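You operate a simulated robot arm through the tools that you are given. There is no shell and no other tool. Be economical: measure what you need, move in short steps, check, and stop when the job is done.

You are at the controls of a simulated robot arm. One attempt, no reset.

JOB
Stand the part-open stop valve in the valve rest, open its wheel further, then shut it.
Fine: open till it stands a quarter turn or more from shut, shut it tight, then stand the valve back.

The check looks at the end state, three seconds after you hand in, the way a careful person would. Anything else that was tipped, shoved, dropped, spilled or broken makes it a failure.

ROBOT AND FRAMES
A 6-joint arm with a two-finger parallel gripper, fixed in place. Base frame: the origin is at the foot of the arm, x ahead of it, y to its left, z up; the work surface is at about z = 0. Units: m, rad, N and s.
With the tool pointing down near the work surface it reaches from about 0.12 to 0.5 m from the base axis. Its first joint turns from -1.257 to 1.257 rad. Payload 0.65 kg.
The TCP is the grasp point between the finger pads, 0.025 m short of the fingertips. In the tool frame z runs along the fingers and y along their closing line. The gripper opens to 0.076 m. The fingers are 0.018 m wide and 0.01 m thick; the gripper's body (0.036 by 0.078 m) begins 0.045 m behind the TCP.
Orientation is told as [roll, pitch, yaw] about the base's x, y, z axes, in that order, counted from this pose: with the fingers straight down and closing along the base's y, the tool's x points along the base's -x, its y along +y and its z along -z.

CONTROLS
- The arm moves only by the tool jog_arm. Its argument "moves" is a list that holds one entry, the list of rows, each a list of 7 numbers: the shift along the tool's x, y, z in m, then the turn, a rotation vector about the tool's x, y, z in rad, then the closure, from 0 (fully open) to 1 (shut). In form: [[[x, y, z, wx, wy, wz, claw], ...]]. A call has 1 to 12 rows; each row shifts and turns the commanded pose from where the row before left it, along the tool's axes as they then stand. Rows are played at 5 a second. More than 0.05 m and 0.15 rad between two rows, or a gripper value outside its range, and nothing of the call is played. A pose out of reach is approached as far as the arm can. The call stops where the force on the tool passes 40 N (or 10 N more than at its start, if that is more) or the arm is blocked; 0.2 s more then pass. The fingers move at their own pace (about 0.108 m/s each) and stop on an object; they squeeze with about 24 N. The grip force told is the motor's: it shows also when the fingers shut on nothing. Time passes only in rows, and 0.2 s behind the last, so rows that do not move let the fingers close. It gives the time, the measured TCP pose, the force on the tool (base axes), the opening and the grip force at its end, in the units of the frame above (readings bear some noise), and new pictures: "pictures" is both (left out), scene, wrist or none.
- Cameras (640 x 400 px; columns grow to the right, rows downward): "scene" is fixed at [0.0675, 0.2972, 0.386]; the picture's right is [-0.52, -0.85, 0.00], its down [-0.61, 0.37, -0.70] and it looks along [0.60, -0.37, -0.71] (base axes); focal length 214 px, centre (320, 200). "wrist" rides on the gripper at [0.058, 0.011, -0.081] in the tool frame; the picture's right is [-0.18, 0.98, 0.00], its down [-0.75, -0.14, -0.64] and it looks along [-0.63, -0.12, 0.77] (tool axes); focal length 243 px, centre (320, 200). There is no depth. A picture from a camera that has moved, and an enlarged one, comes with that camera's place and axes in the base frame and with its lens.
- close_up(camera, box): a new picture of the part [left, top, right, bottom] of that camera's present view, enlarged. No time passes.
- hand_in(): hands the job in; it is judged then, once.

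Work in short steps. Places have to be worked out from the pictures, the camera data and where the tool is seen: move nearer, look again, correct. Check each grasp and each placing, and mend what went wrong. You have 120 turns and 200 pictures in all, those below and enlarged ones among them. Open the gripper and draw the arm clear of the work before you hand the job in, unless the task says otherwise; then end with one line.

The tools are called after "Call:" as a command line: name --argument value ..., lists and objects as JSON in quotes. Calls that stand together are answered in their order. jog_arm: Moves the arm, as the interface text tells. Its arguments: {"type":"object","properties":{"moves":{"type":"array","items":{"type":"array","items":{"type":"array","items":{"type":"number"}}}},"pictures":{"type":"string","enum":["both","scene","wrist","none"]}},"required":["moves"]} The other tools are called the same way: close_up (camera, box) takes an enlarged picture of a part of a camera's view; hand_in () hands the job in.

At the start:

```text
time: 0.0
eef_pos: [0.1988, 0.2043, 0.2759]
orientation: [0.001, -0.001, 0.0]
wrist_force: [0.4, -0.3, 0.1]
width: 0.0759
grip_force: 0.0
```

scene: 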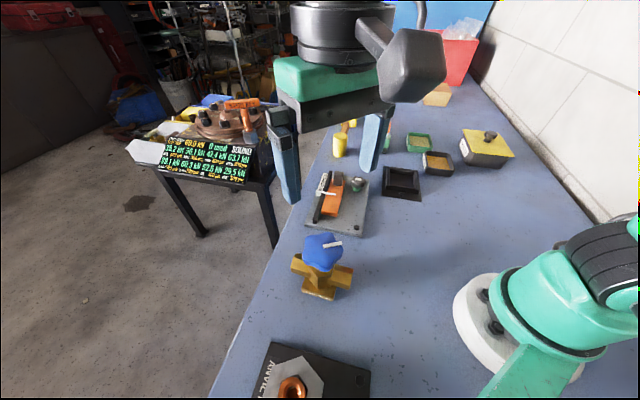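
wrist: 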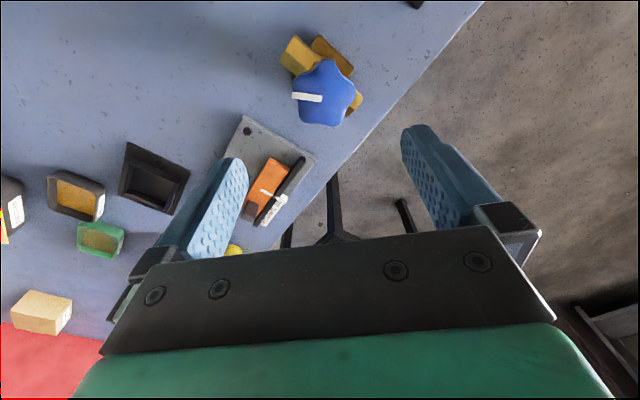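

I see the blue-wheeled valve on the table; I look closer at the valve and the candidate rests.

Call:
close_up --camera "scene" --box '[270, 220, 370, 310]'

Call:
close_up --camera "scene" --box '[300, 120, 520, 240]'

Call:
close_up --camera "scene" --box '[220, 320, 400, 400]'

Call:
close_up --camera "wrist" --box '[100, 20, 400, 240]'

```text
4.44 times, centred on (320, 265) of scene
camera zoom: at [0.0675, 0.2972, 0.386], right [-0.52, -0.85, 0.0], down [-0.61, 0.37, -0.7], along [0.6, -0.37, -0.71], focal length 953 px, centre (320, -89)
```

zoom: 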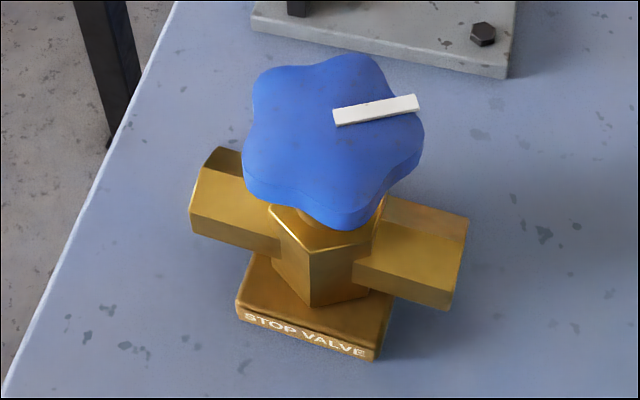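

```text
2.91 times, centred on (410, 180) of scene
camera zoom: at [0.0675, 0.2972, 0.386], right [-0.52, -0.85, 0.0], down [-0.61, 0.37, -0.7], along [0.6, -0.37, -0.71], focal length 624 px, centre (58, 258)
```

zoom: 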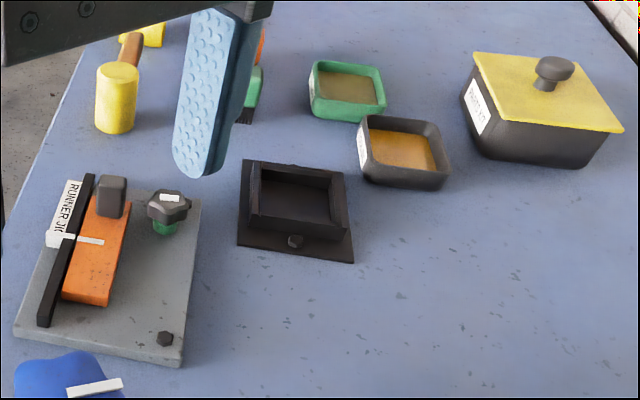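

```text
3.56 times, centred on (310, 360) of scene
camera zoom: at [0.0675, 0.2972, 0.386], right [-0.52, -0.85, 0.0], down [-0.61, 0.37, -0.7], along [0.6, -0.37, -0.71], focal length 763 px, centre (356, -369)
```

zoom: 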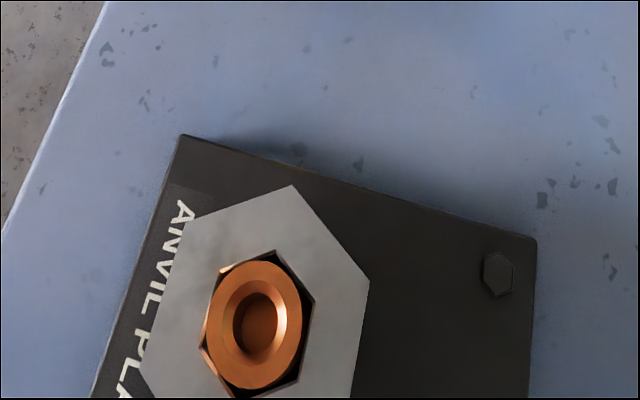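

```text
1.82 times, centred on (250, 130) of wrist
camera zoom: at [0.1417, 0.2157, 0.3576], right [0.18, 0.98, 0.0], down [0.75, -0.14, 0.64], along [0.63, -0.12, -0.77], focal length 441 px, centre (447, 327)
```

zoom: 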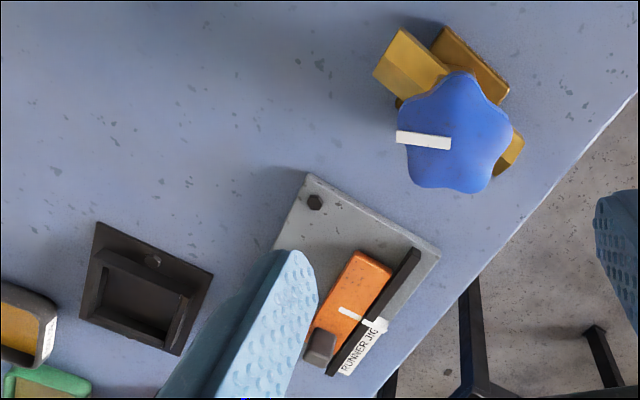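

The black tray at about (0.336,-0.132) looks like the valve rest; the valve's wheel is near (0.213,0.204, ~0.1). I move over at height to look at the rest with the wrist camera.

Call:
jog_arm --moves '[[[0, -0.049, 0, 0, 0, 0, 0], [0, -0.049, 0, 0, 0, 0, 0], [0, -0.049, 0, 0, 0, 0, 0], [0, -0.049, 0, 0, 0, 0, 0], [0, -0.049, 0, 0, 0, 0, 0], [0, -0.049, 0.02, 0, 0, 0, 0], [0, 0, 0, 0, 0, 0, 0]]]' --pictures "both"

```text
refused: row 6 steps farther than a row can; nothing moved
```

The combined step was too long; I resend with smaller ones.

Call:
jog_arm --moves '[[[0, -0.049, 0, 0, 0, 0, 0], [0, -0.049, 0, 0, 0, 0, 0], [0, -0.049, 0, 0, 0, 0, 0], [0, -0.049, 0, 0, 0, 0, 0], [0, -0.049, 0, 0, 0, 0, 0], [0, -0.045, 0.02, 0, 0, 0, 0], [0, 0, 0, 0, 0, 0, 0]]]' --pictures "both"

Call:
close_up --camera "scene" --box '[240, 200, 400, 320]'

Call:
close_up --camera "wrist" --box '[200, 80, 440, 230]'

```text
time: 1.6
eef_pos: [0.2004, -0.0848, 0.2514]
orientation: [0.0, 0.001, 0.002]
wrist_force: [0.7, -0.2, -1.0]
width: 0.0761
grip_force: 0.1
camera wrist: at [0.144, -0.0731, 0.3328], right [0.18, 0.98, 0.0], down [0.75, -0.14, 0.64], along [0.63, -0.12, -0.77], focal length 243 px, centre (320, 200)
```

scene: 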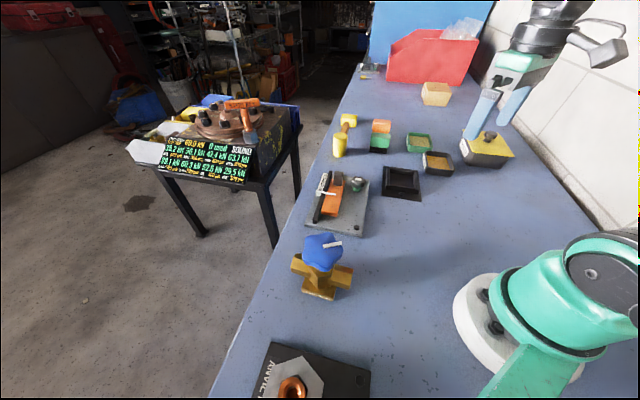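
wrist: 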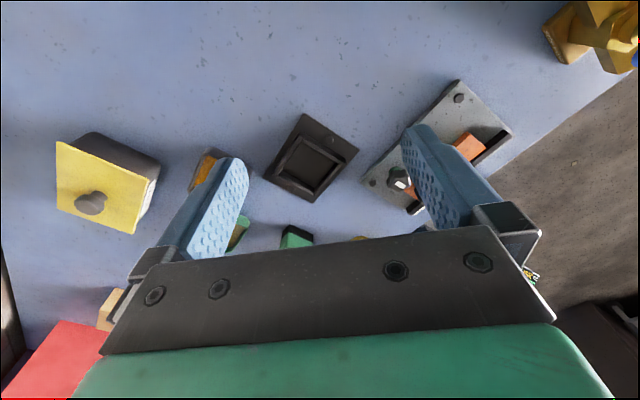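

```text
3.33 times, centred on (320, 260) of scene
camera zoom: at [0.0675, 0.2972, 0.386], right [-0.52, -0.85, 0.0], down [-0.61, 0.37, -0.7], along [0.6, -0.37, -0.71], focal length 715 px, centre (320, 0)
```

zoom: 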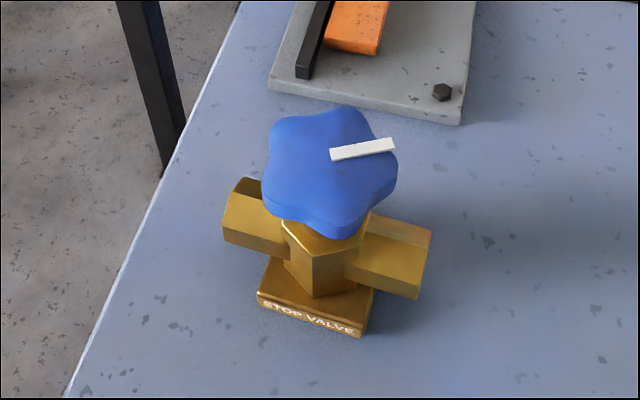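

```text
2.67 times, centred on (320, 155) of wrist
camera zoom: at [0.144, -0.0731, 0.3328], right [0.18, 0.98, 0.0], down [0.75, -0.14, 0.64], along [0.63, -0.12, -0.77], focal length 647 px, centre (320, 320)
```

zoom: 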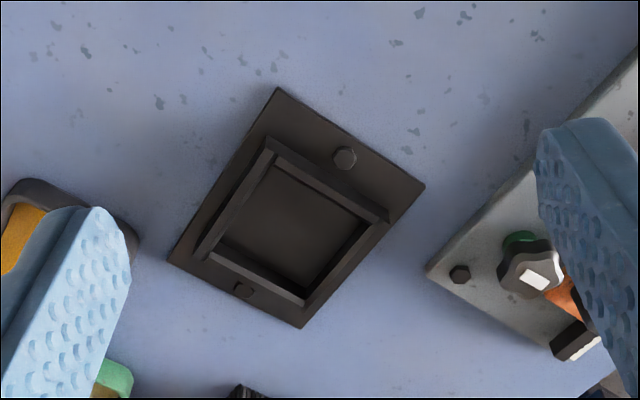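

The rest is a plate with a square walled socket, centre ≈(0.336,-0.127), edges at 45°. Now I go back to view the valve from above with the wrist camera.

Call:
jog_arm --moves '[[[0, 0.049, 0, 0, 0, 0, 0], [0, 0.049, 0, 0, 0, 0, 0], [0, 0.049, 0, 0, 0, 0, 0], [0, 0.049, 0, 0, 0, 0, 0], [0.025, 0.04, 0, 0, 0, 0, 0], [0.025, 0.038, 0, 0, 0, 0, 0], [0.025, 0, -0.015, 0, 0, 0, 0], [0, 0, 0, 0, 0, 0, 0]]]' --pictures "wrist"

Call:
close_up --camera "wrist" --box '[220, 50, 460, 200]'

```text
time: 3.4
eef_pos: [0.1211, 0.1891, 0.2681]
orientation: [0.0, 0.0, 0.0]
wrist_force: [-0.5, 0.3, -0.4]
width: 0.0759
grip_force: 0.0
camera wrist: at [0.0639, 0.1995, 0.3512], right [0.18, 0.98, 0.0], down [0.75, -0.14, 0.64], along [0.63, -0.12, -0.77], focal length 243 px, centre (320, 200)
```

wrist: 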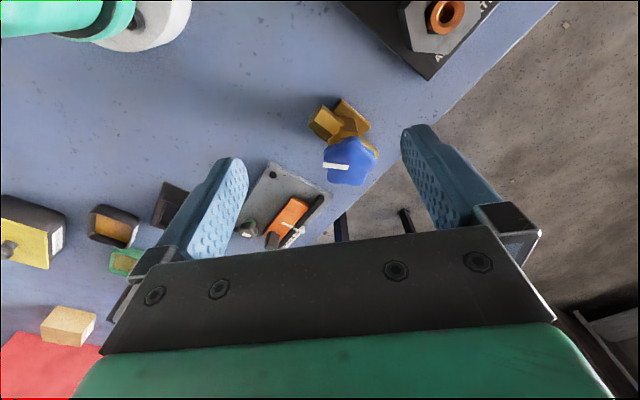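

```text
2.67 times, centred on (340, 125) of wrist
camera zoom: at [0.0639, 0.1995, 0.3512], right [0.18, 0.98, 0.0], down [0.75, -0.14, 0.64], along [0.63, -0.12, -0.77], focal length 647 px, centre (267, 400)
```

zoom: 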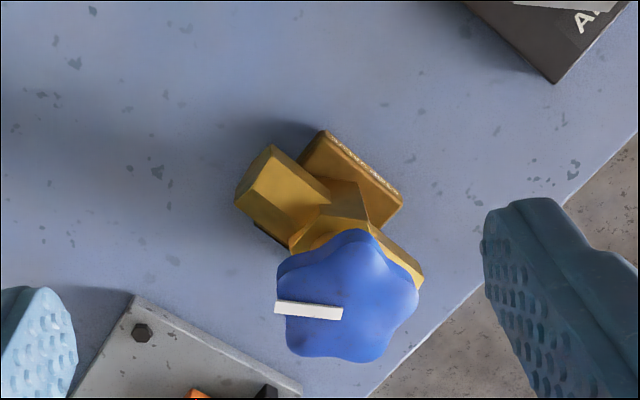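

The wheel centre triangulates to ≈(0.2075,0.206), top ≈0.118, with the pipe along ≈40°. I go above it and yaw +0.70 rad so the fingers close across the pipe direction.

Call:
jog_arm --moves '[[[-0.043, 0.008, 0, 0, 0, 0, 0], [-0.043, 0.008, 0, 0, 0, 0, 0], [0, 0, 0.03, 0, 0, -0.14, 0], [0, 0, 0.03, 0, 0, -0.14, 0], [0, 0, 0, 0, 0, -0.14, 0], [0, 0, 0, 0, 0, -0.14, 0], [0, 0, 0, 0, 0, -0.14, 0], [0, 0, 0, 0, 0, 0, 0], [0, 0, 0, 0, 0, 0, 0]]]' --pictures "both"

Call:
close_up --camera "scene" --box '[240, 160, 400, 310]'

```text
time: 5.4
eef_pos: [0.2108, 0.2053, 0.2115]
orientation: [-0.002, -0.001, 0.702]
wrist_force: [0.6, -1.5, 0.8]
width: 0.0759
grip_force: 0.0
camera wrist: at [0.1599, 0.176, 0.2921], right [-0.49, 0.87, 0.0], down [0.67, 0.38, 0.64], along [0.56, 0.32, -0.77], focal length 243 px, centre (320, 200)
```

scene: 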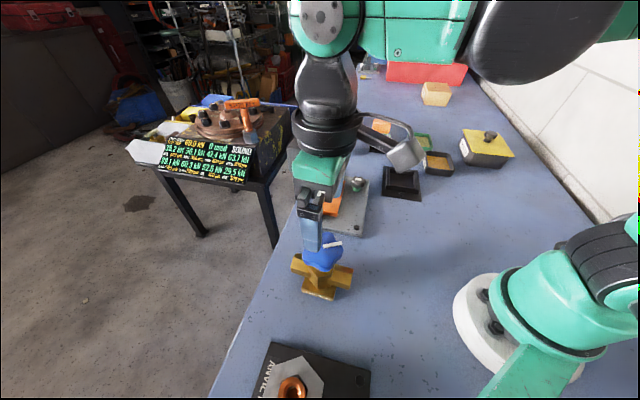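
wrist: 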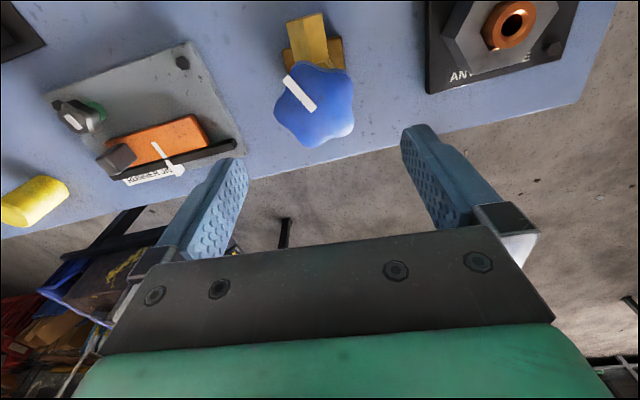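

```text
2.67 times, centred on (320, 235) of scene
camera zoom: at [0.0675, 0.2972, 0.386], right [-0.52, -0.85, 0.0], down [-0.61, 0.37, -0.7], along [0.6, -0.37, -0.71], focal length 572 px, centre (320, 107)
```

zoom: 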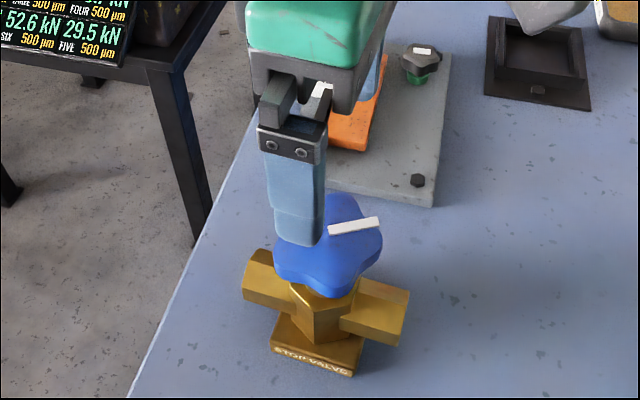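

The wheel sits between the fingers in plan. I lower to just around the wheel, then check.

Call:
jog_arm --moves '[[[0, 0, 0.035, 0, 0, 0, 0], [0, 0, 0.035, 0, 0, 0, 0], [0, 0, 0.015, 0, 0, 0, 0], [0, 0, 0, 0, 0, 0, 0]]]' --pictures "both"

Call:
close_up --camera "scene" --box '[240, 160, 400, 310]'

```text
time: 6.4
eef_pos: [0.2117, 0.2048, 0.127]
orientation: [0.0, 0.0, 0.7]
wrist_force: [-0.3, 0.2, 0.4]
width: 0.0759
grip_force: 0.0
camera wrist: at [0.1602, 0.1757, 0.2072], right [-0.49, 0.87, 0.0], down [0.67, 0.38, 0.64], along [0.56, 0.32, -0.77], focal length 243 px, centre (320, 200)
```

scene: 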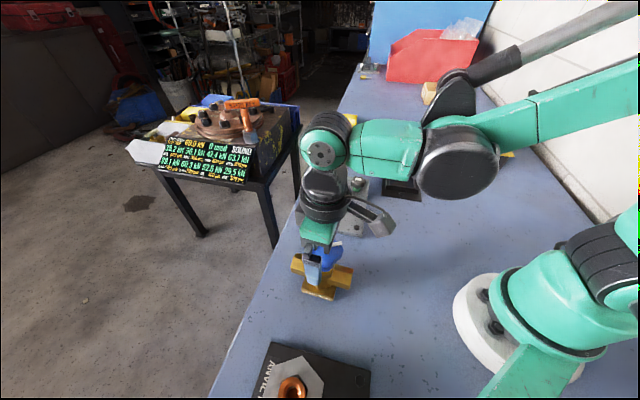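
wrist: 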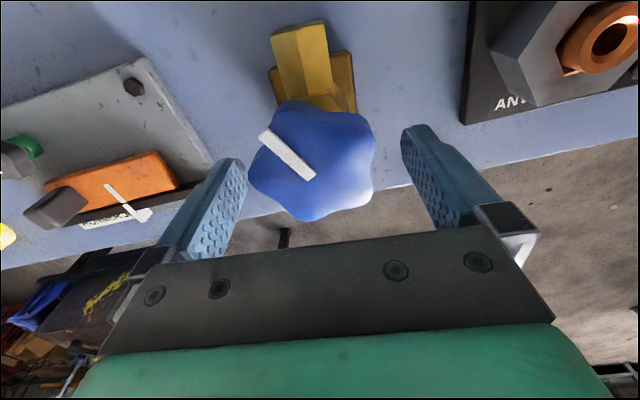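

```text
2.67 times, centred on (320, 235) of scene
camera zoom: at [0.0675, 0.2972, 0.386], right [-0.52, -0.85, 0.0], down [-0.61, 0.37, -0.7], along [0.6, -0.37, -0.71], focal length 572 px, centre (320, 107)
```

zoom: 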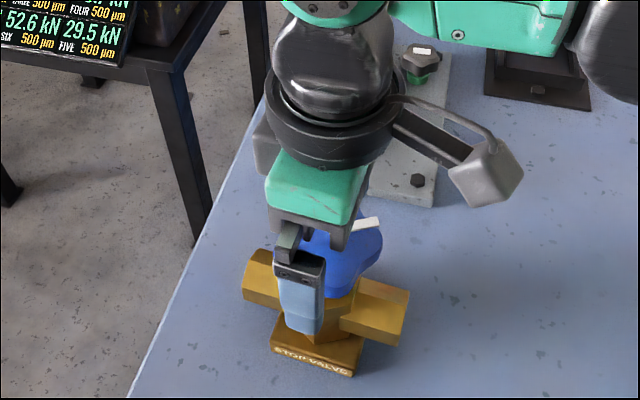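

The fingers straddle the wheel well centred. I lower 20 mm more, so the pads meet the wheel rim.

Call:
jog_arm --moves '[[[0, 0, 0.01, 0, 0, 0, 0], [0, 0, 0.01, 0, 0, 0, 0], [0, 0, 0, 0, 0, 0, 0]]]' --pictures "both"

Call:
close_up --camera "scene" --box '[270, 200, 390, 310]'

```text
time: 7.2
eef_pos: [0.2102, 0.2055, 0.1062]
orientation: [0.0, 0.002, 0.699]
wrist_force: [0.2, -0.2, 0.2]
width: 0.076
grip_force: 0.0
camera wrist: at [0.1593, 0.1757, 0.1876], right [-0.49, 0.87, 0.0], down [0.67, 0.38, 0.64], along [0.56, 0.32, -0.77], focal length 243 px, centre (320, 200)
```

scene: 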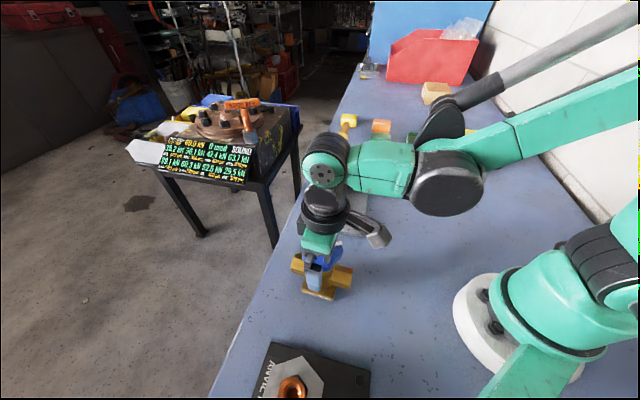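
wrist: 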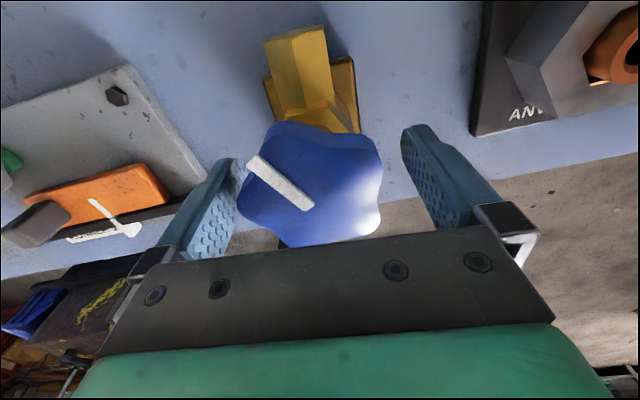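

```text
3.64 times, centred on (330, 255) of scene
camera zoom: at [0.0675, 0.2972, 0.386], right [-0.52, -0.85, 0.0], down [-0.61, 0.37, -0.7], along [0.6, -0.37, -0.71], focal length 780 px, centre (284, 0)
```

zoom: 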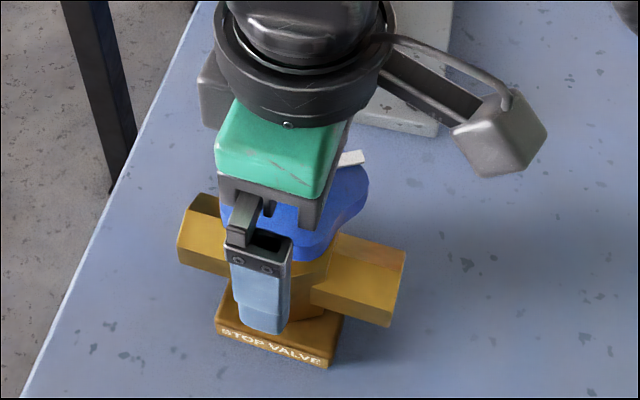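

Wheel is at pad height; a small correction toward the wheel axis (+4 mm tool x, −1 mm y) and then close.

Call:
jog_arm --moves '[[[0.004, -0.001, 0, 0, 0, 0, 0], [0, 0, 0, 0, 0, 0, 0.1], [0, 0, 0, 0, 0, 0, 0.2], [0, 0, 0, 0, 0, 0, 0.3], [0, 0, 0, 0, 0, 0, 0.4], [0, 0, 0, 0, 0, 0, 0.6], [0, 0, 0, 0, 0, 0, 1.0], [0, 0, 0, 0, 0, 0, 1.0]]]' --pictures "wrist"

Call:
close_up --camera "scene" --box '[270, 200, 390, 310]'

```text
time: 9.0
eef_pos: [0.2075, 0.2028, 0.1051]
orientation: [-0.001, -0.001, 0.7]
wrist_force: [1.0, 0.6, -0.2]
width: 0.059
grip_force: 24.0
camera wrist: at [0.1579, 0.1728, 0.1878], right [-0.49, 0.87, 0.0], down [0.67, 0.38, 0.64], along [0.56, 0.32, -0.77], focal length 243 px, centre (320, 200)
```

wrist: 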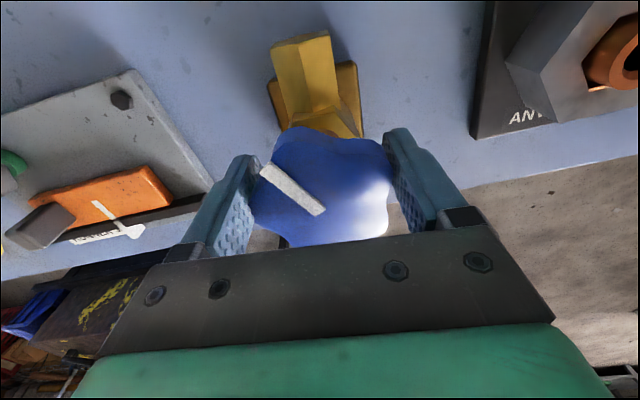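

```text
3.64 times, centred on (330, 255) of scene
camera zoom: at [0.0676, 0.2972, 0.386], right [-0.52, -0.85, 0.0], down [-0.61, 0.37, -0.7], along [0.6, -0.37, -0.71], focal length 780 px, centre (284, 0)
```

zoom: 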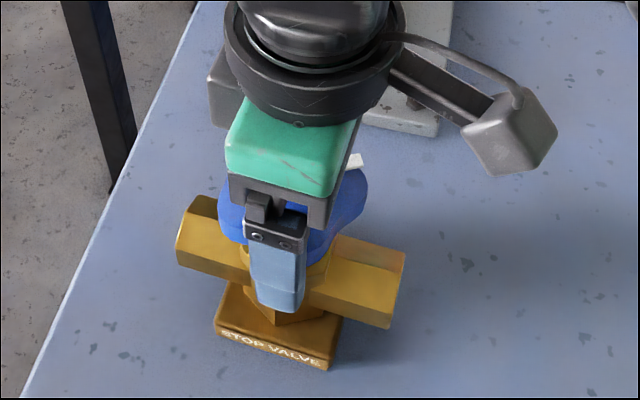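

Gripped at 59 mm, valve undisturbed; home grasp is TCP (0.2075,0.2028,0.105), yaw 0.70. I lift slowly and check.

Call:
jog_arm --moves '[[[0, 0, -0.005, 0, 0, 0, 1], [0, 0, -0.015, 0, 0, 0, 1], [0, 0, -0.02, 0, 0, 0, 1], [0, 0, -0.02, 0, 0, 0, 1], [0, 0, -0.02, 0, 0, 0, 1], [0, 0, 0, 0, 0, 0, 1]]]' --pictures "wrist"

Call:
close_up --camera "scene" --box '[260, 170, 400, 300]'

```text
time: 10.4
eef_pos: [0.2098, 0.2018, 0.1841]
orientation: [0.001, 0.0, 0.7]
wrist_force: [0.1, -1.1, -5.7]
width: 0.0584
grip_force: 24.2
camera wrist: at [0.159, 0.173, 0.266], right [-0.49, 0.87, 0.0], down [0.67, 0.38, 0.64], along [0.56, 0.32, -0.77], focal length 243 px, centre (320, 200)
```

wrist: 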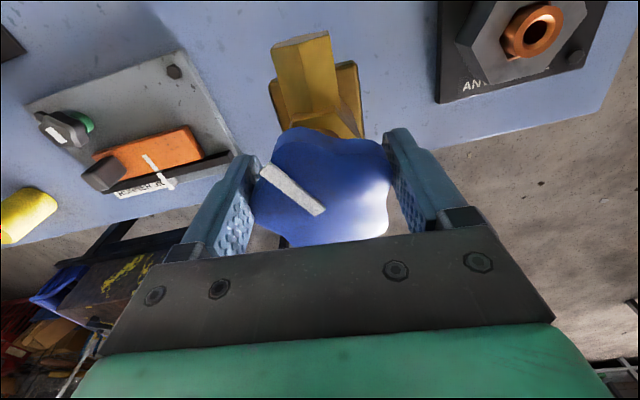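

```text
3.08 times, centred on (330, 235) of scene
camera zoom: at [0.0676, 0.2972, 0.386], right [-0.52, -0.85, 0.0], down [-0.61, 0.37, -0.7], along [0.6, -0.37, -0.71], focal length 660 px, centre (289, 92)
```

zoom: 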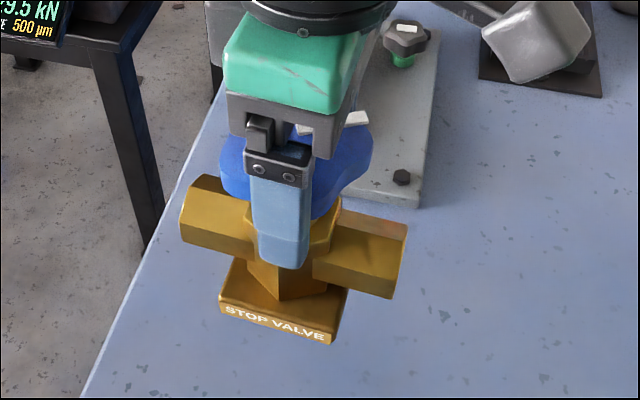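

The valve is held upright (~0.58 kg); by scene and wrist cues its axis lies about 7 mm along −x of the tool from the TCP. I carry it toward the rest, stopping to one side so the wrist camera can see the rest.

Call:
jog_arm --moves '[[[0.0147, -0.0358, -0.0023, 0, 0, 0, 1], [0.0147, -0.0358, -0.0023, 0, 0, 0, 1], [0.0147, -0.0358, -0.0023, 0, 0, 0, 1], [0.0147, -0.0358, -0.0023, 0, 0, 0, 1], [0.0147, -0.0358, -0.0023, 0, 0, 0, 1], [0.0147, -0.0358, -0.0023, 0, 0, 0, 1], [0.0147, -0.0358, -0.0023, 0, 0, 0, 1], [0, 0, 0, 0, 0, -0.087, 1], [0, 0, 0, 0, 0, 0, 1], [0, 0, 0, 0, 0, 0, 1]]]' --pictures "both"

Call:
close_up --camera "wrist" --box '[150, 0, 390, 150]'

```text
time: 12.6
eef_pos: [0.2912, -0.0561, 0.2029]
orientation: [0.0, 0.0, 0.788]
wrist_force: [-0.1, -0.5, -5.9]
width: 0.0587
grip_force: 24.4
camera wrist: at [0.2432, -0.089, 0.2857], right [-0.57, 0.82, 0.0], down [0.63, 0.43, 0.64], along [0.53, 0.36, -0.77], focal length 243 px, centre (320, 200)
```

scene: 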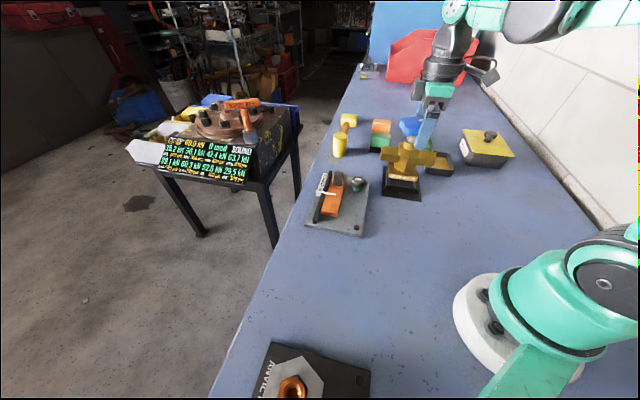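
wrist: 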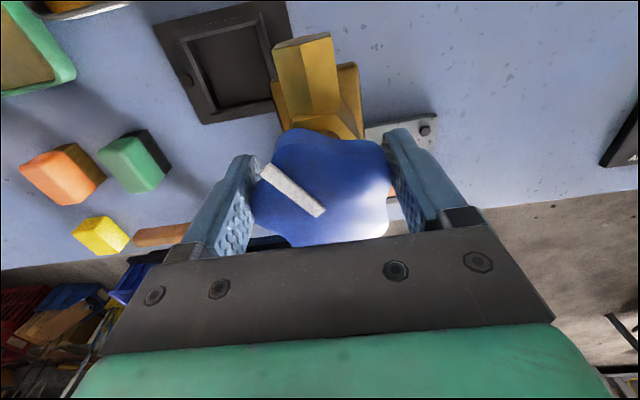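

```text
2.67 times, centred on (270, 75) of wrist
camera zoom: at [0.2432, -0.089, 0.2857], right [-0.57, 0.82, 0.0], down [0.63, 0.43, 0.64], along [0.53, 0.36, -0.77], focal length 647 px, centre (453, 533)
```

zoom: 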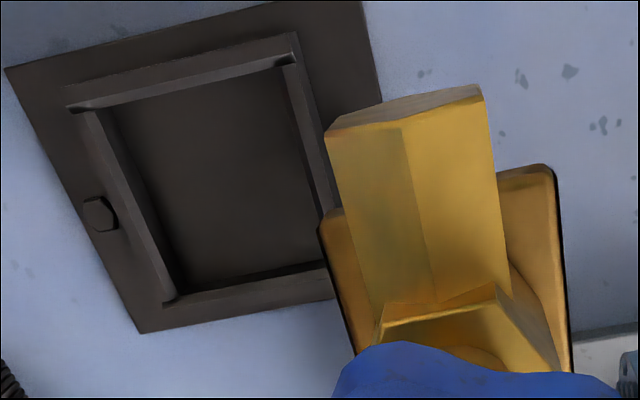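

Clear view: in tool frame the valve base centre is at (−0.007, 0) and the socket centre at (0.018,−0.084), edges aligned. I shift by (+0.025,−0.084) and lower partway.

Call:
jog_arm --moves '[[[0.0085, -0.028, 0, 0, 0, 0, 1], [0.0085, -0.028, 0, 0, 0, 0, 1], [0.008, -0.028, 0, 0, 0, 0, 1], [0, 0, 0.02, 0, 0, 0, 1], [0, 0, 0.02, 0, 0, 0, 1], [0, 0, 0, 0, 0, 0, 1], [0, 0, 0, 0, 0, 0, 1]]]' --pictures "both"

Call:
close_up --camera "wrist" --box '[200, 0, 440, 150]'

Call:
close_up --camera "scene" --box '[350, 100, 470, 210]'

```text
time: 14.2
eef_pos: [0.3347, -0.1309, 0.1629]
orientation: [0.0, -0.001, 0.787]
wrist_force: [0.2, 0.3, -5.8]
width: 0.0586
grip_force: 23.9
camera wrist: at [0.2864, -0.1647, 0.2451], right [-0.57, 0.82, 0.0], down [0.63, 0.43, 0.64], along [0.53, 0.36, -0.77], focal length 243 px, centre (320, 200)
```

scene: 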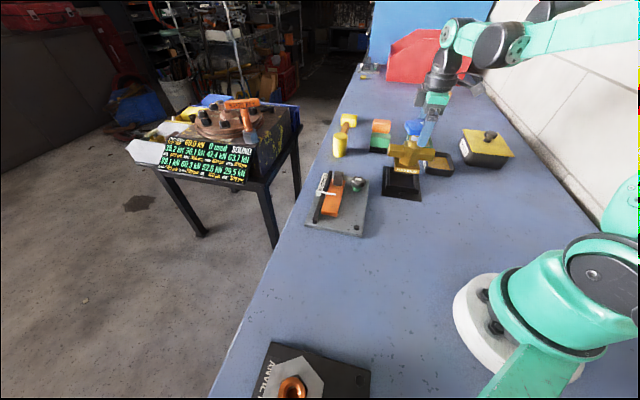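
wrist: 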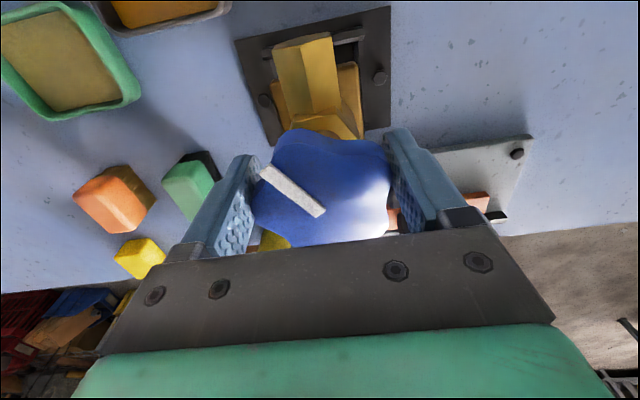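

```text
2.67 times, centred on (320, 75) of wrist
camera zoom: at [0.2864, -0.1647, 0.2451], right [-0.57, 0.82, 0.0], down [0.63, 0.43, 0.64], along [0.53, 0.36, -0.77], focal length 647 px, centre (320, 533)
```

zoom: 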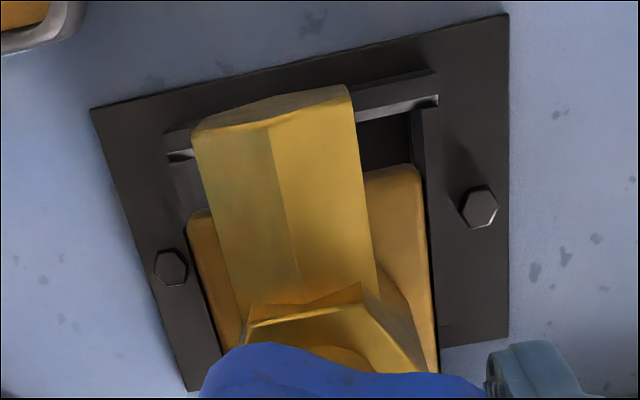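

```text
3.64 times, centred on (410, 155) of scene
camera zoom: at [0.0676, 0.2972, 0.386], right [-0.52, -0.85, 0.0], down [-0.61, 0.37, -0.7], along [0.6, -0.37, -0.71], focal length 780 px, centre (-7, 364)
```

zoom: 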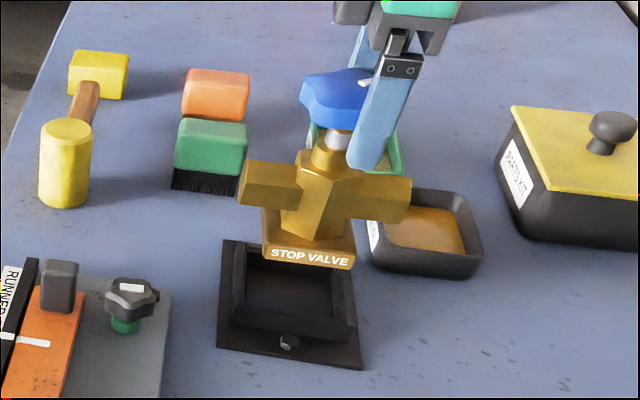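

Plate centre now at tool (−0.006,−0.0005) versus base (−0.007,0): aligned within ~1.5 mm. Lowering toward the socket floor.

Call:
jog_arm --moves '[[[0.001, 0, 0.015, 0, 0, 0, 1], [0, 0, 0.015, 0, 0, 0, 1], [0, 0, 0.01, 0, 0, 0, 1], [0, 0, 0.005, 0, 0, 0, 1], [0, 0, 0, 0, 0, 0, 1]]]' --pictures "none"

Call:
close_up --camera "scene" --box '[350, 100, 470, 210]'

Call:
close_up --camera "wrist" --box '[200, 0, 440, 150]'

```text
time: 15.4
eef_pos: [0.3316, -0.1336, 0.1161]
orientation: [-0.003, 0.001, 0.786]
wrist_force: [-0.3, -0.8, -6.0]
width: 0.0586
grip_force: 24.3
```

```text
3.64 times, centred on (410, 155) of scene
camera zoom: at [0.0676, 0.2972, 0.386], right [-0.52, -0.85, 0.0], down [-0.61, 0.37, -0.7], along [0.6, -0.37, -0.71], focal length 780 px, centre (-7, 364)
```

zoom: 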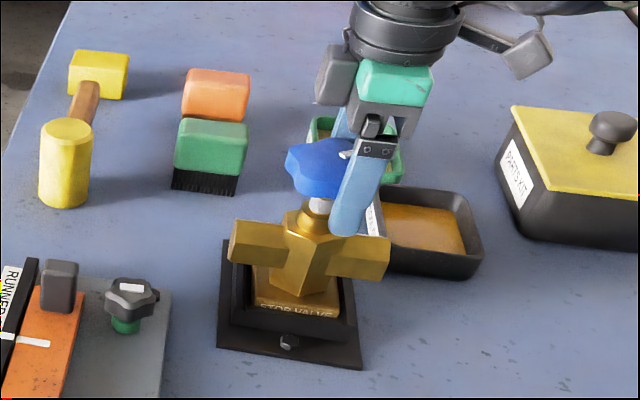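

```text
2.67 times, centred on (320, 75) of wrist
camera zoom: at [0.2839, -0.1673, 0.1971], right [-0.57, 0.82, 0.0], down [0.63, 0.43, 0.64], along [0.53, 0.36, -0.77], focal length 647 px, centre (320, 533)
```

zoom: 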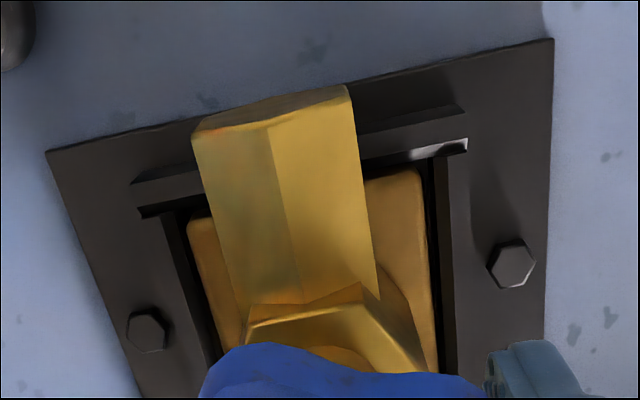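

The base is inside the walls with even gaps. I continue in 2 mm steps until contact.

Call:
jog_arm --moves '[[[0, 0, 0.002, 0, 0, 0, 1], [0, 0, 0.002, 0, 0, 0, 1], [0, 0, 0.001, 0, 0, 0, 1], [0, 0, 0, 0, 0, 0, 1]]]' --pictures "none"

```text
time: 16.4
eef_pos: [0.3308, -0.1338, 0.1118]
orientation: [0.001, -0.001, 0.787]
wrist_force: [0.2, -0.1, -5.3]
width: 0.0584
grip_force: 23.8
```

Call:
jog_arm --moves '[[[0, 0, 0.001, 0, 0, 0, 1], [0, 0, 0.001, 0, 0, 0, 1], [0, 0, 0.001, 0, 0, 0, 1], [0, 0, 0, 0, 0, 0, 1]]]' --pictures "none"

```text
time: 17.4
eef_pos: [0.332, -0.135, 0.1088]
orientation: [-0.001, -0.003, 0.787]
wrist_force: [3.9, -0.5, 13.9]
width: 0.0588
grip_force: 23.6
```

Contact felt (14 N). I ease up 1 mm, open, and rise to look at the wheel.

Call:
jog_arm --moves '[[[0, 0, -0.001, 0, 0, 0, 1], [0, 0, 0, 0, 0, 0, 0.5], [0, 0, 0, 0, 0, 0, 0], [0, 0, 0, 0, 0, 0, 0], [0, 0, -0.03, 0, 0, 0, 0], [0, 0, -0.03, 0, 0, 0, 0], [0, 0, 0, 0, 0, 0, 0]]]' --pictures "wrist"

Call:
close_up --camera "scene" --box '[350, 100, 470, 210]'

Call:
close_up --camera "wrist" --box '[200, 40, 440, 190]'

```text
time: 19.0
eef_pos: [0.3314, -0.1352, 0.1711]
orientation: [-0.001, 0.0, 0.787]
wrist_force: [-0.3, -0.5, 0.0]
width: 0.076
grip_force: 0.1
camera wrist: at [0.2828, -0.1684, 0.2529], right [-0.57, 0.82, 0.0], down [0.63, 0.43, 0.64], along [0.53, 0.36, -0.77], focal length 243 px, centre (320, 200)
```

wrist: 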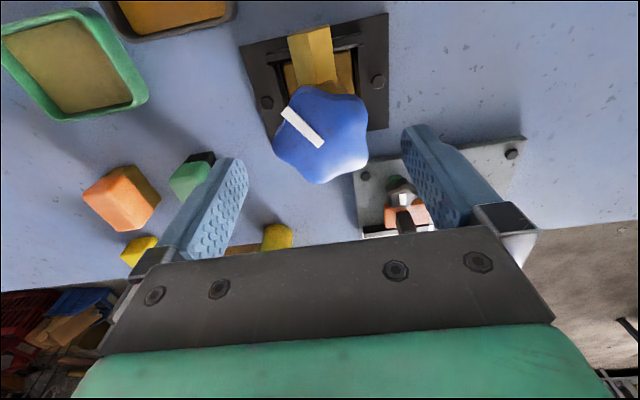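

```text
3.64 times, centred on (410, 155) of scene
camera zoom: at [0.0675, 0.2972, 0.386], right [-0.52, -0.85, 0.0], down [-0.61, 0.37, -0.7], along [0.6, -0.37, -0.71], focal length 780 px, centre (-7, 364)
```

zoom: 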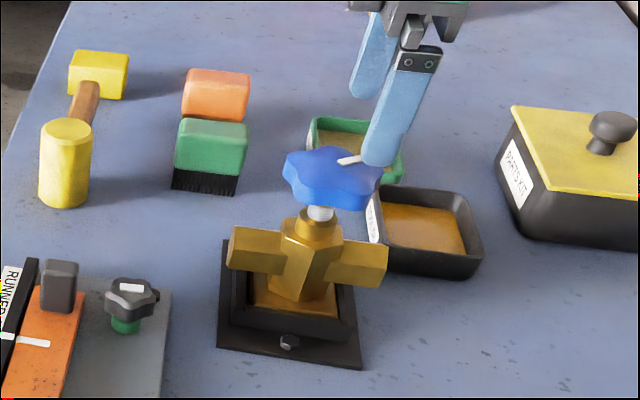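

```text
2.67 times, centred on (320, 115) of wrist
camera zoom: at [0.2828, -0.1684, 0.2529], right [-0.57, 0.82, 0.0], down [0.63, 0.43, 0.64], along [0.53, 0.36, -0.77], focal length 647 px, centre (320, 427)
```

zoom: 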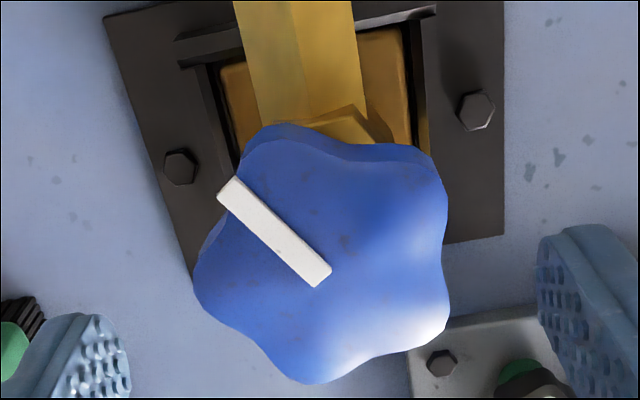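

The valve stands in the rest; wheel axis ≈(0.3365,−0.130), mark pointing ≈−94°, a lobe at ≈−130°. I centre over the wheel and turn the open gripper to yaw −0.70, leaving room for counter-clockwise opening.

Call:
jog_arm --moves '[[[-0.007, 0, 0, 0, 0, 0.135, 0], [0, 0, 0, 0, 0, 0.135, 0], [0, 0, 0, 0, 0, 0.135, 0], [0, 0, 0, 0, 0, 0.135, 0], [0, 0, 0, 0, 0, 0.135, 0], [0, 0, 0, 0, 0, 0.135, 0], [0, 0, 0, 0, 0, 0.135, 0], [0, 0, 0, 0, 0, 0.135, 0], [0, 0, 0, 0, 0, 0.135, 0], [0, 0, 0, 0, 0, 0.135, 0], [0, 0, 0, 0, 0, 0.137, 0], [0, 0, 0, 0, 0, 0, 0]]]' --pictures "wrist"

Call:
close_up --camera "wrist" --box '[200, 40, 440, 190]'

```text
time: 21.6
eef_pos: [0.3358, -0.1294, 0.1692]
orientation: [-0.002, 0.0, -0.699]
wrist_force: [-1.0, 0.7, 0.8]
width: 0.076
grip_force: 0.1
camera wrist: at [0.2995, -0.0831, 0.2515], right [0.77, 0.63, 0.0], down [0.48, -0.59, 0.64], along [0.41, -0.5, -0.77], focal length 243 px, centre (320, 200)
```

wrist: 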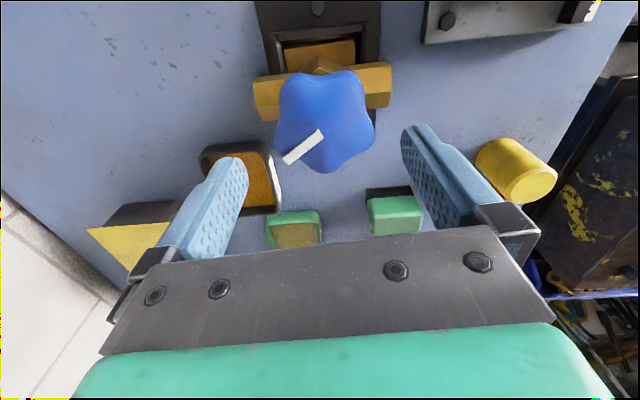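

```text
2.67 times, centred on (320, 115) of wrist
camera zoom: at [0.2995, -0.0831, 0.2515], right [0.77, 0.63, 0.0], down [0.48, -0.59, 0.64], along [0.41, -0.5, -0.77], focal length 647 px, centre (320, 427)
```

zoom: 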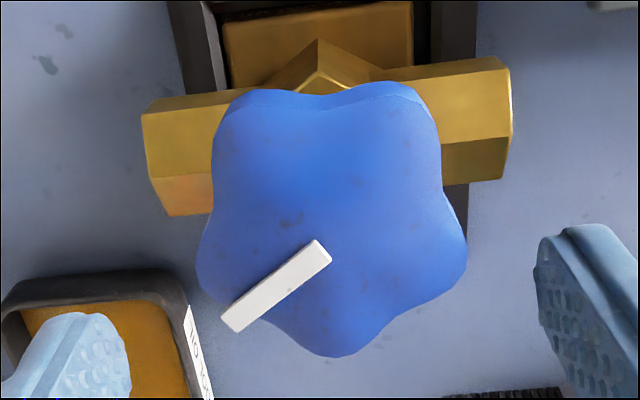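

Centred within ~3 mm; small correction, then I lower around the wheel and close.

Call:
jog_arm --moves '[[[0.002, 0.002, 0.02, 0, 0, 0, 0], [0, 0, 0.02, 0, 0, 0, 0], [0, 0, 0.02, 0, 0, 0, 0], [0, 0, 0, 0, 0, 0, 0.1], [0, 0, 0, 0, 0, 0, 0.2], [0, 0, 0, 0, 0, 0, 0.3], [0, 0, 0, 0, 0, 0, 0.4], [0, 0, 0, 0, 0, 0, 0.6], [0, 0, 0, 0, 0, 0, 1], [0, 0, 0, 0, 0, 0, 1]]]' --pictures "wrist"

Call:
close_up --camera "scene" --box '[350, 100, 470, 210]'

```text
time: 23.8
eef_pos: [0.3357, -0.1281, 0.1088]
orientation: [0.001, 0.0, -0.697]
wrist_force: [0.7, -0.4, 0.3]
width: 0.0604
grip_force: 23.9
camera wrist: at [0.2984, -0.0817, 0.1919], right [0.77, 0.63, 0.0], down [0.49, -0.59, 0.64], along [0.41, -0.5, -0.77], focal length 243 px, centre (320, 200)
```

wrist: 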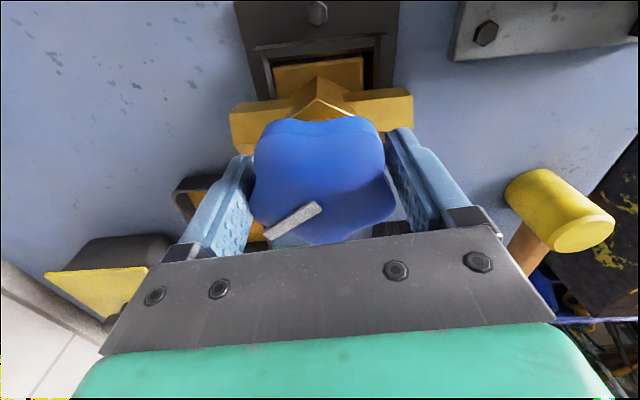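

```text
3.64 times, centred on (410, 155) of scene
camera zoom: at [0.0676, 0.2972, 0.386], right [-0.52, -0.85, 0.0], down [-0.61, 0.37, -0.7], along [0.6, -0.37, -0.71], focal length 780 px, centre (-7, 364)
```

zoom: 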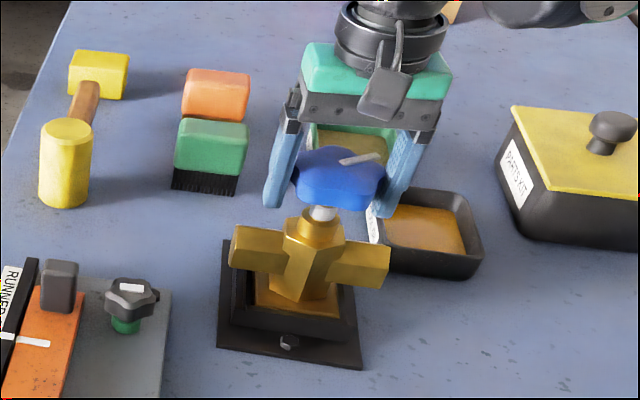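

Wheel gripped (60 mm). I turn 0.4 rad counter-clockwise (opening) and check that the wheel follows.

Call:
jog_arm --moves '[[[0, 0, 0, 0, 0, -0.1, 1], [0, 0, 0, 0, 0, -0.1, 1], [0, 0, 0, 0, 0, -0.1, 1], [0, 0, 0, 0, 0, -0.1, 1], [0, 0, 0, 0, 0, 0, 1]]]' --pictures "wrist"

Call:
close_up --camera "scene" --box '[350, 100, 470, 210]'

```text
time: 25.0
eef_pos: [0.3347, -0.1269, 0.1097]
orientation: [0.0, 0.0, -0.299]
wrist_force: [-2.9, -4.9, 14.1]
width: 0.06
grip_force: 24.5
camera wrist: at [0.2846, -0.099, 0.1916], right [0.46, 0.89, 0.0], down [0.68, -0.36, 0.64], along [0.57, -0.3, -0.77], focal length 243 px, centre (320, 200)
```

wrist: 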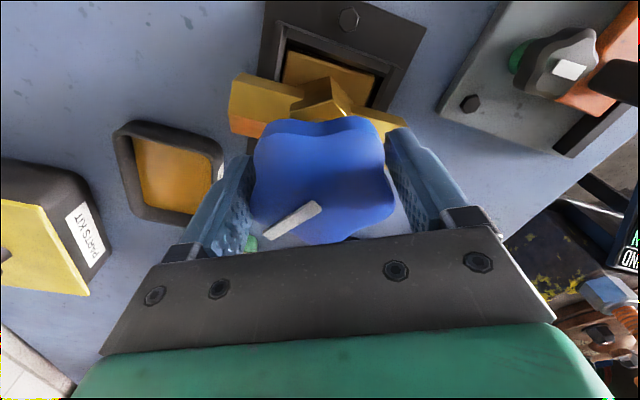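

```text
3.64 times, centred on (410, 155) of scene
camera zoom: at [0.0675, 0.2972, 0.386], right [-0.52, -0.85, 0.0], down [-0.61, 0.37, -0.7], along [0.6, -0.37, -0.71], focal length 780 px, centre (-7, 364)
```

zoom: 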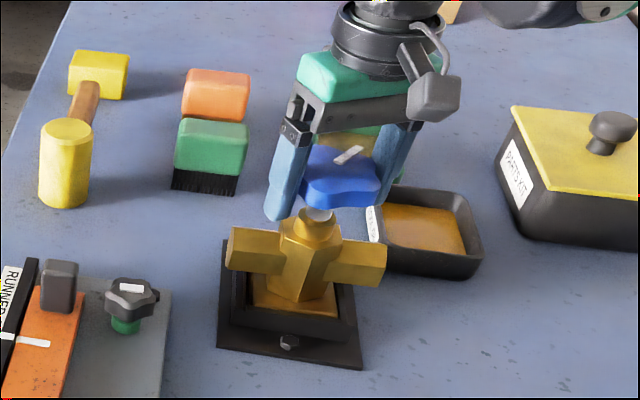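

The wheel follows, body stays; upward force 14 N shows the wheel rises on its thread (opening). I continue counter-clockwise while easing upward.

Call:
jog_arm --moves '[[[0, 0, -0.001, 0, 0, -0.1, 1], [0, 0, -0.0003, 0, 0, -0.1, 1], [0, 0, -0.0003, 0, 0, -0.1, 1], [0, 0, -0.0003, 0, 0, -0.1, 1], [0, 0, 0, 0, 0, 0, 1]]]' --pictures "none"

Call:
close_up --camera "scene" --box '[350, 100, 470, 210]'

```text
time: 26.2
eef_pos: [0.336, -0.1268, 0.1102]
orientation: [0.0, 0.0, 0.102]
wrist_force: [0.3, -0.9, 0.7]
width: 0.0605
grip_force: 23.8
```

```text
3.64 times, centred on (410, 155) of scene
camera zoom: at [0.0676, 0.2972, 0.386], right [-0.52, -0.85, 0.0], down [-0.61, 0.37, -0.7], along [0.6, -0.37, -0.71], focal length 780 px, centre (-7, 364)
```

zoom: 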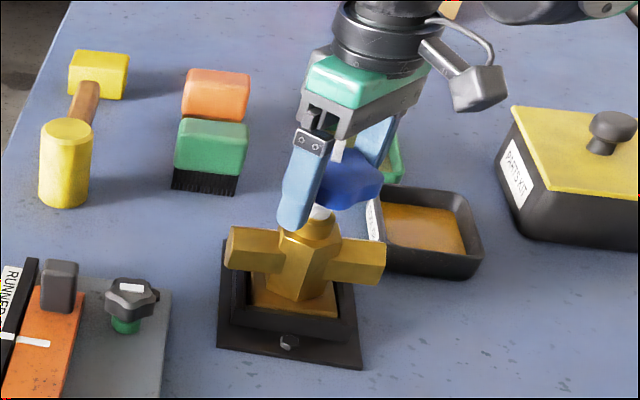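

0.8 rad opened smoothly. I continue a further ~1.0 rad so it is well beyond a quarter turn from shut.

Call:
jog_arm --moves '[[[0, 0, -0.0003, 0, 0, -0.11, 1], [0, 0, -0.0003, 0, 0, -0.11, 1], [0, 0, -0.0003, 0, 0, -0.11, 1], [0, 0, -0.0003, 0, 0, -0.11, 1], [0, 0, -0.0003, 0, 0, -0.11, 1], [0, 0, -0.0003, 0, 0, -0.11, 1], [0, 0, -0.0003, 0, 0, -0.11, 1], [0, 0, -0.0003, 0, 0, -0.11, 1], [0, 0, -0.0003, 0, 0, -0.11, 1], [0, 0, 0, 0, 0, 0, 1]]]' --pictures "wrist"

Call:
close_up --camera "scene" --box '[350, 100, 470, 210]'

```text
time: 28.4
eef_pos: [0.337, -0.1272, 0.1139]
orientation: [0.0, -0.001, 1.093]
wrist_force: [-0.9, 0.3, -7.0]
width: 0.0602
grip_force: 24.5
camera wrist: at [0.301, -0.1738, 0.1961], right [-0.79, 0.62, 0.0], down [0.47, 0.6, 0.64], along [0.4, 0.51, -0.77], focal length 243 px, centre (320, 200)
```

wrist: 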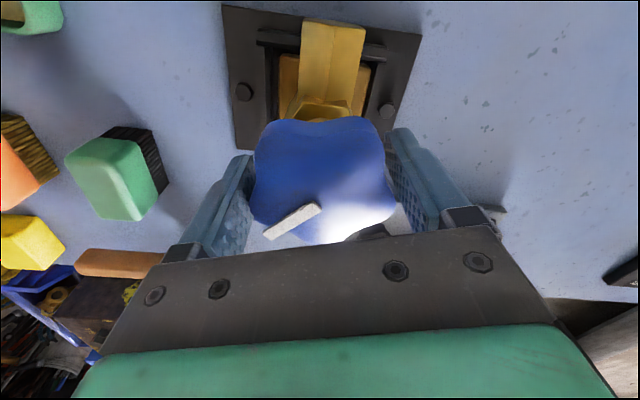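

```text
3.64 times, centred on (410, 155) of scene
camera zoom: at [0.0676, 0.2972, 0.386], right [-0.52, -0.85, 0.0], down [-0.61, 0.37, -0.7], along [0.6, -0.37, -0.71], focal length 780 px, centre (-7, 364)
```

zoom: 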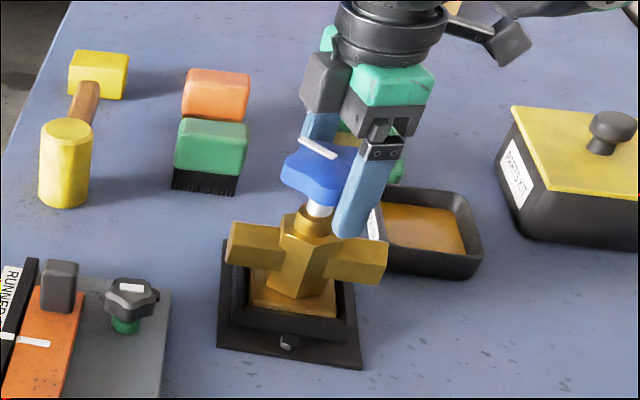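

Opened by ~1.79 rad (103°) beyond its start. Now I settle 1.2 mm down and turn clockwise to shut, watching forces.

Call:
jog_arm --moves '[[[0, 0, 0.001, 0, 0, 0, 1], [0, 0, 0.0002, 0, 0, 0.1, 1], [0, 0, 0.0002, 0, 0, 0.1, 1], [0, 0, 0.0002, 0, 0, 0.1, 1], [0, 0, 0.0002, 0, 0, 0.1, 1], [0, 0, 0.0002, 0, 0, 0.1, 1], [0, 0, 0, 0, 0, 0, 1]]]' --pictures "none"

Call:
close_up --camera "scene" --box '[350, 100, 470, 210]'

```text
time: 30.0
eef_pos: [0.3356, -0.1262, 0.1125]
orientation: [0.002, 0.0, 0.59]
wrist_force: [1.4, -1.1, -5.6]
width: 0.0599
grip_force: 24.3
```

```text
3.64 times, centred on (410, 155) of scene
camera zoom: at [0.0676, 0.2972, 0.386], right [-0.52, -0.85, 0.0], down [-0.61, 0.37, -0.7], along [0.6, -0.37, -0.71], focal length 780 px, centre (-7, 364)
```

zoom: 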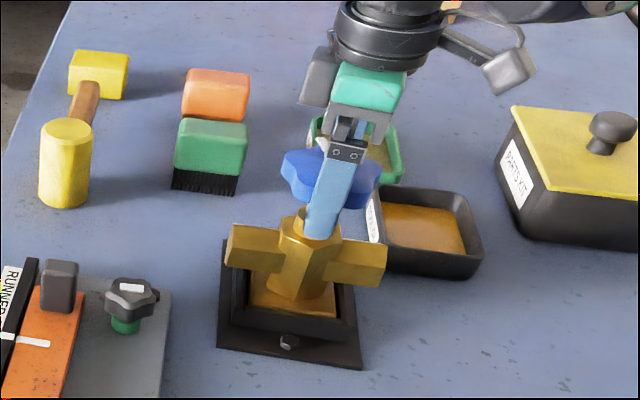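

Force −5.6 N suggests the valve may hang slightly; I lower 1 mm and continue turning clockwise.

Call:
jog_arm --moves '[[[0, 0, 0.0007, 0, 0, 0, 1], [0, 0, 0.0007, 0, 0, 0, 1], [0, 0, 0, 0, 0, 0, 1]]]' --pictures "none"

```text
time: 30.8
eef_pos: [0.3359, -0.128, 0.1092]
orientation: [0.001, 0.001, 0.592]
wrist_force: [0.1, -0.3, -5.8]
width: 0.0601
grip_force: 23.7
```

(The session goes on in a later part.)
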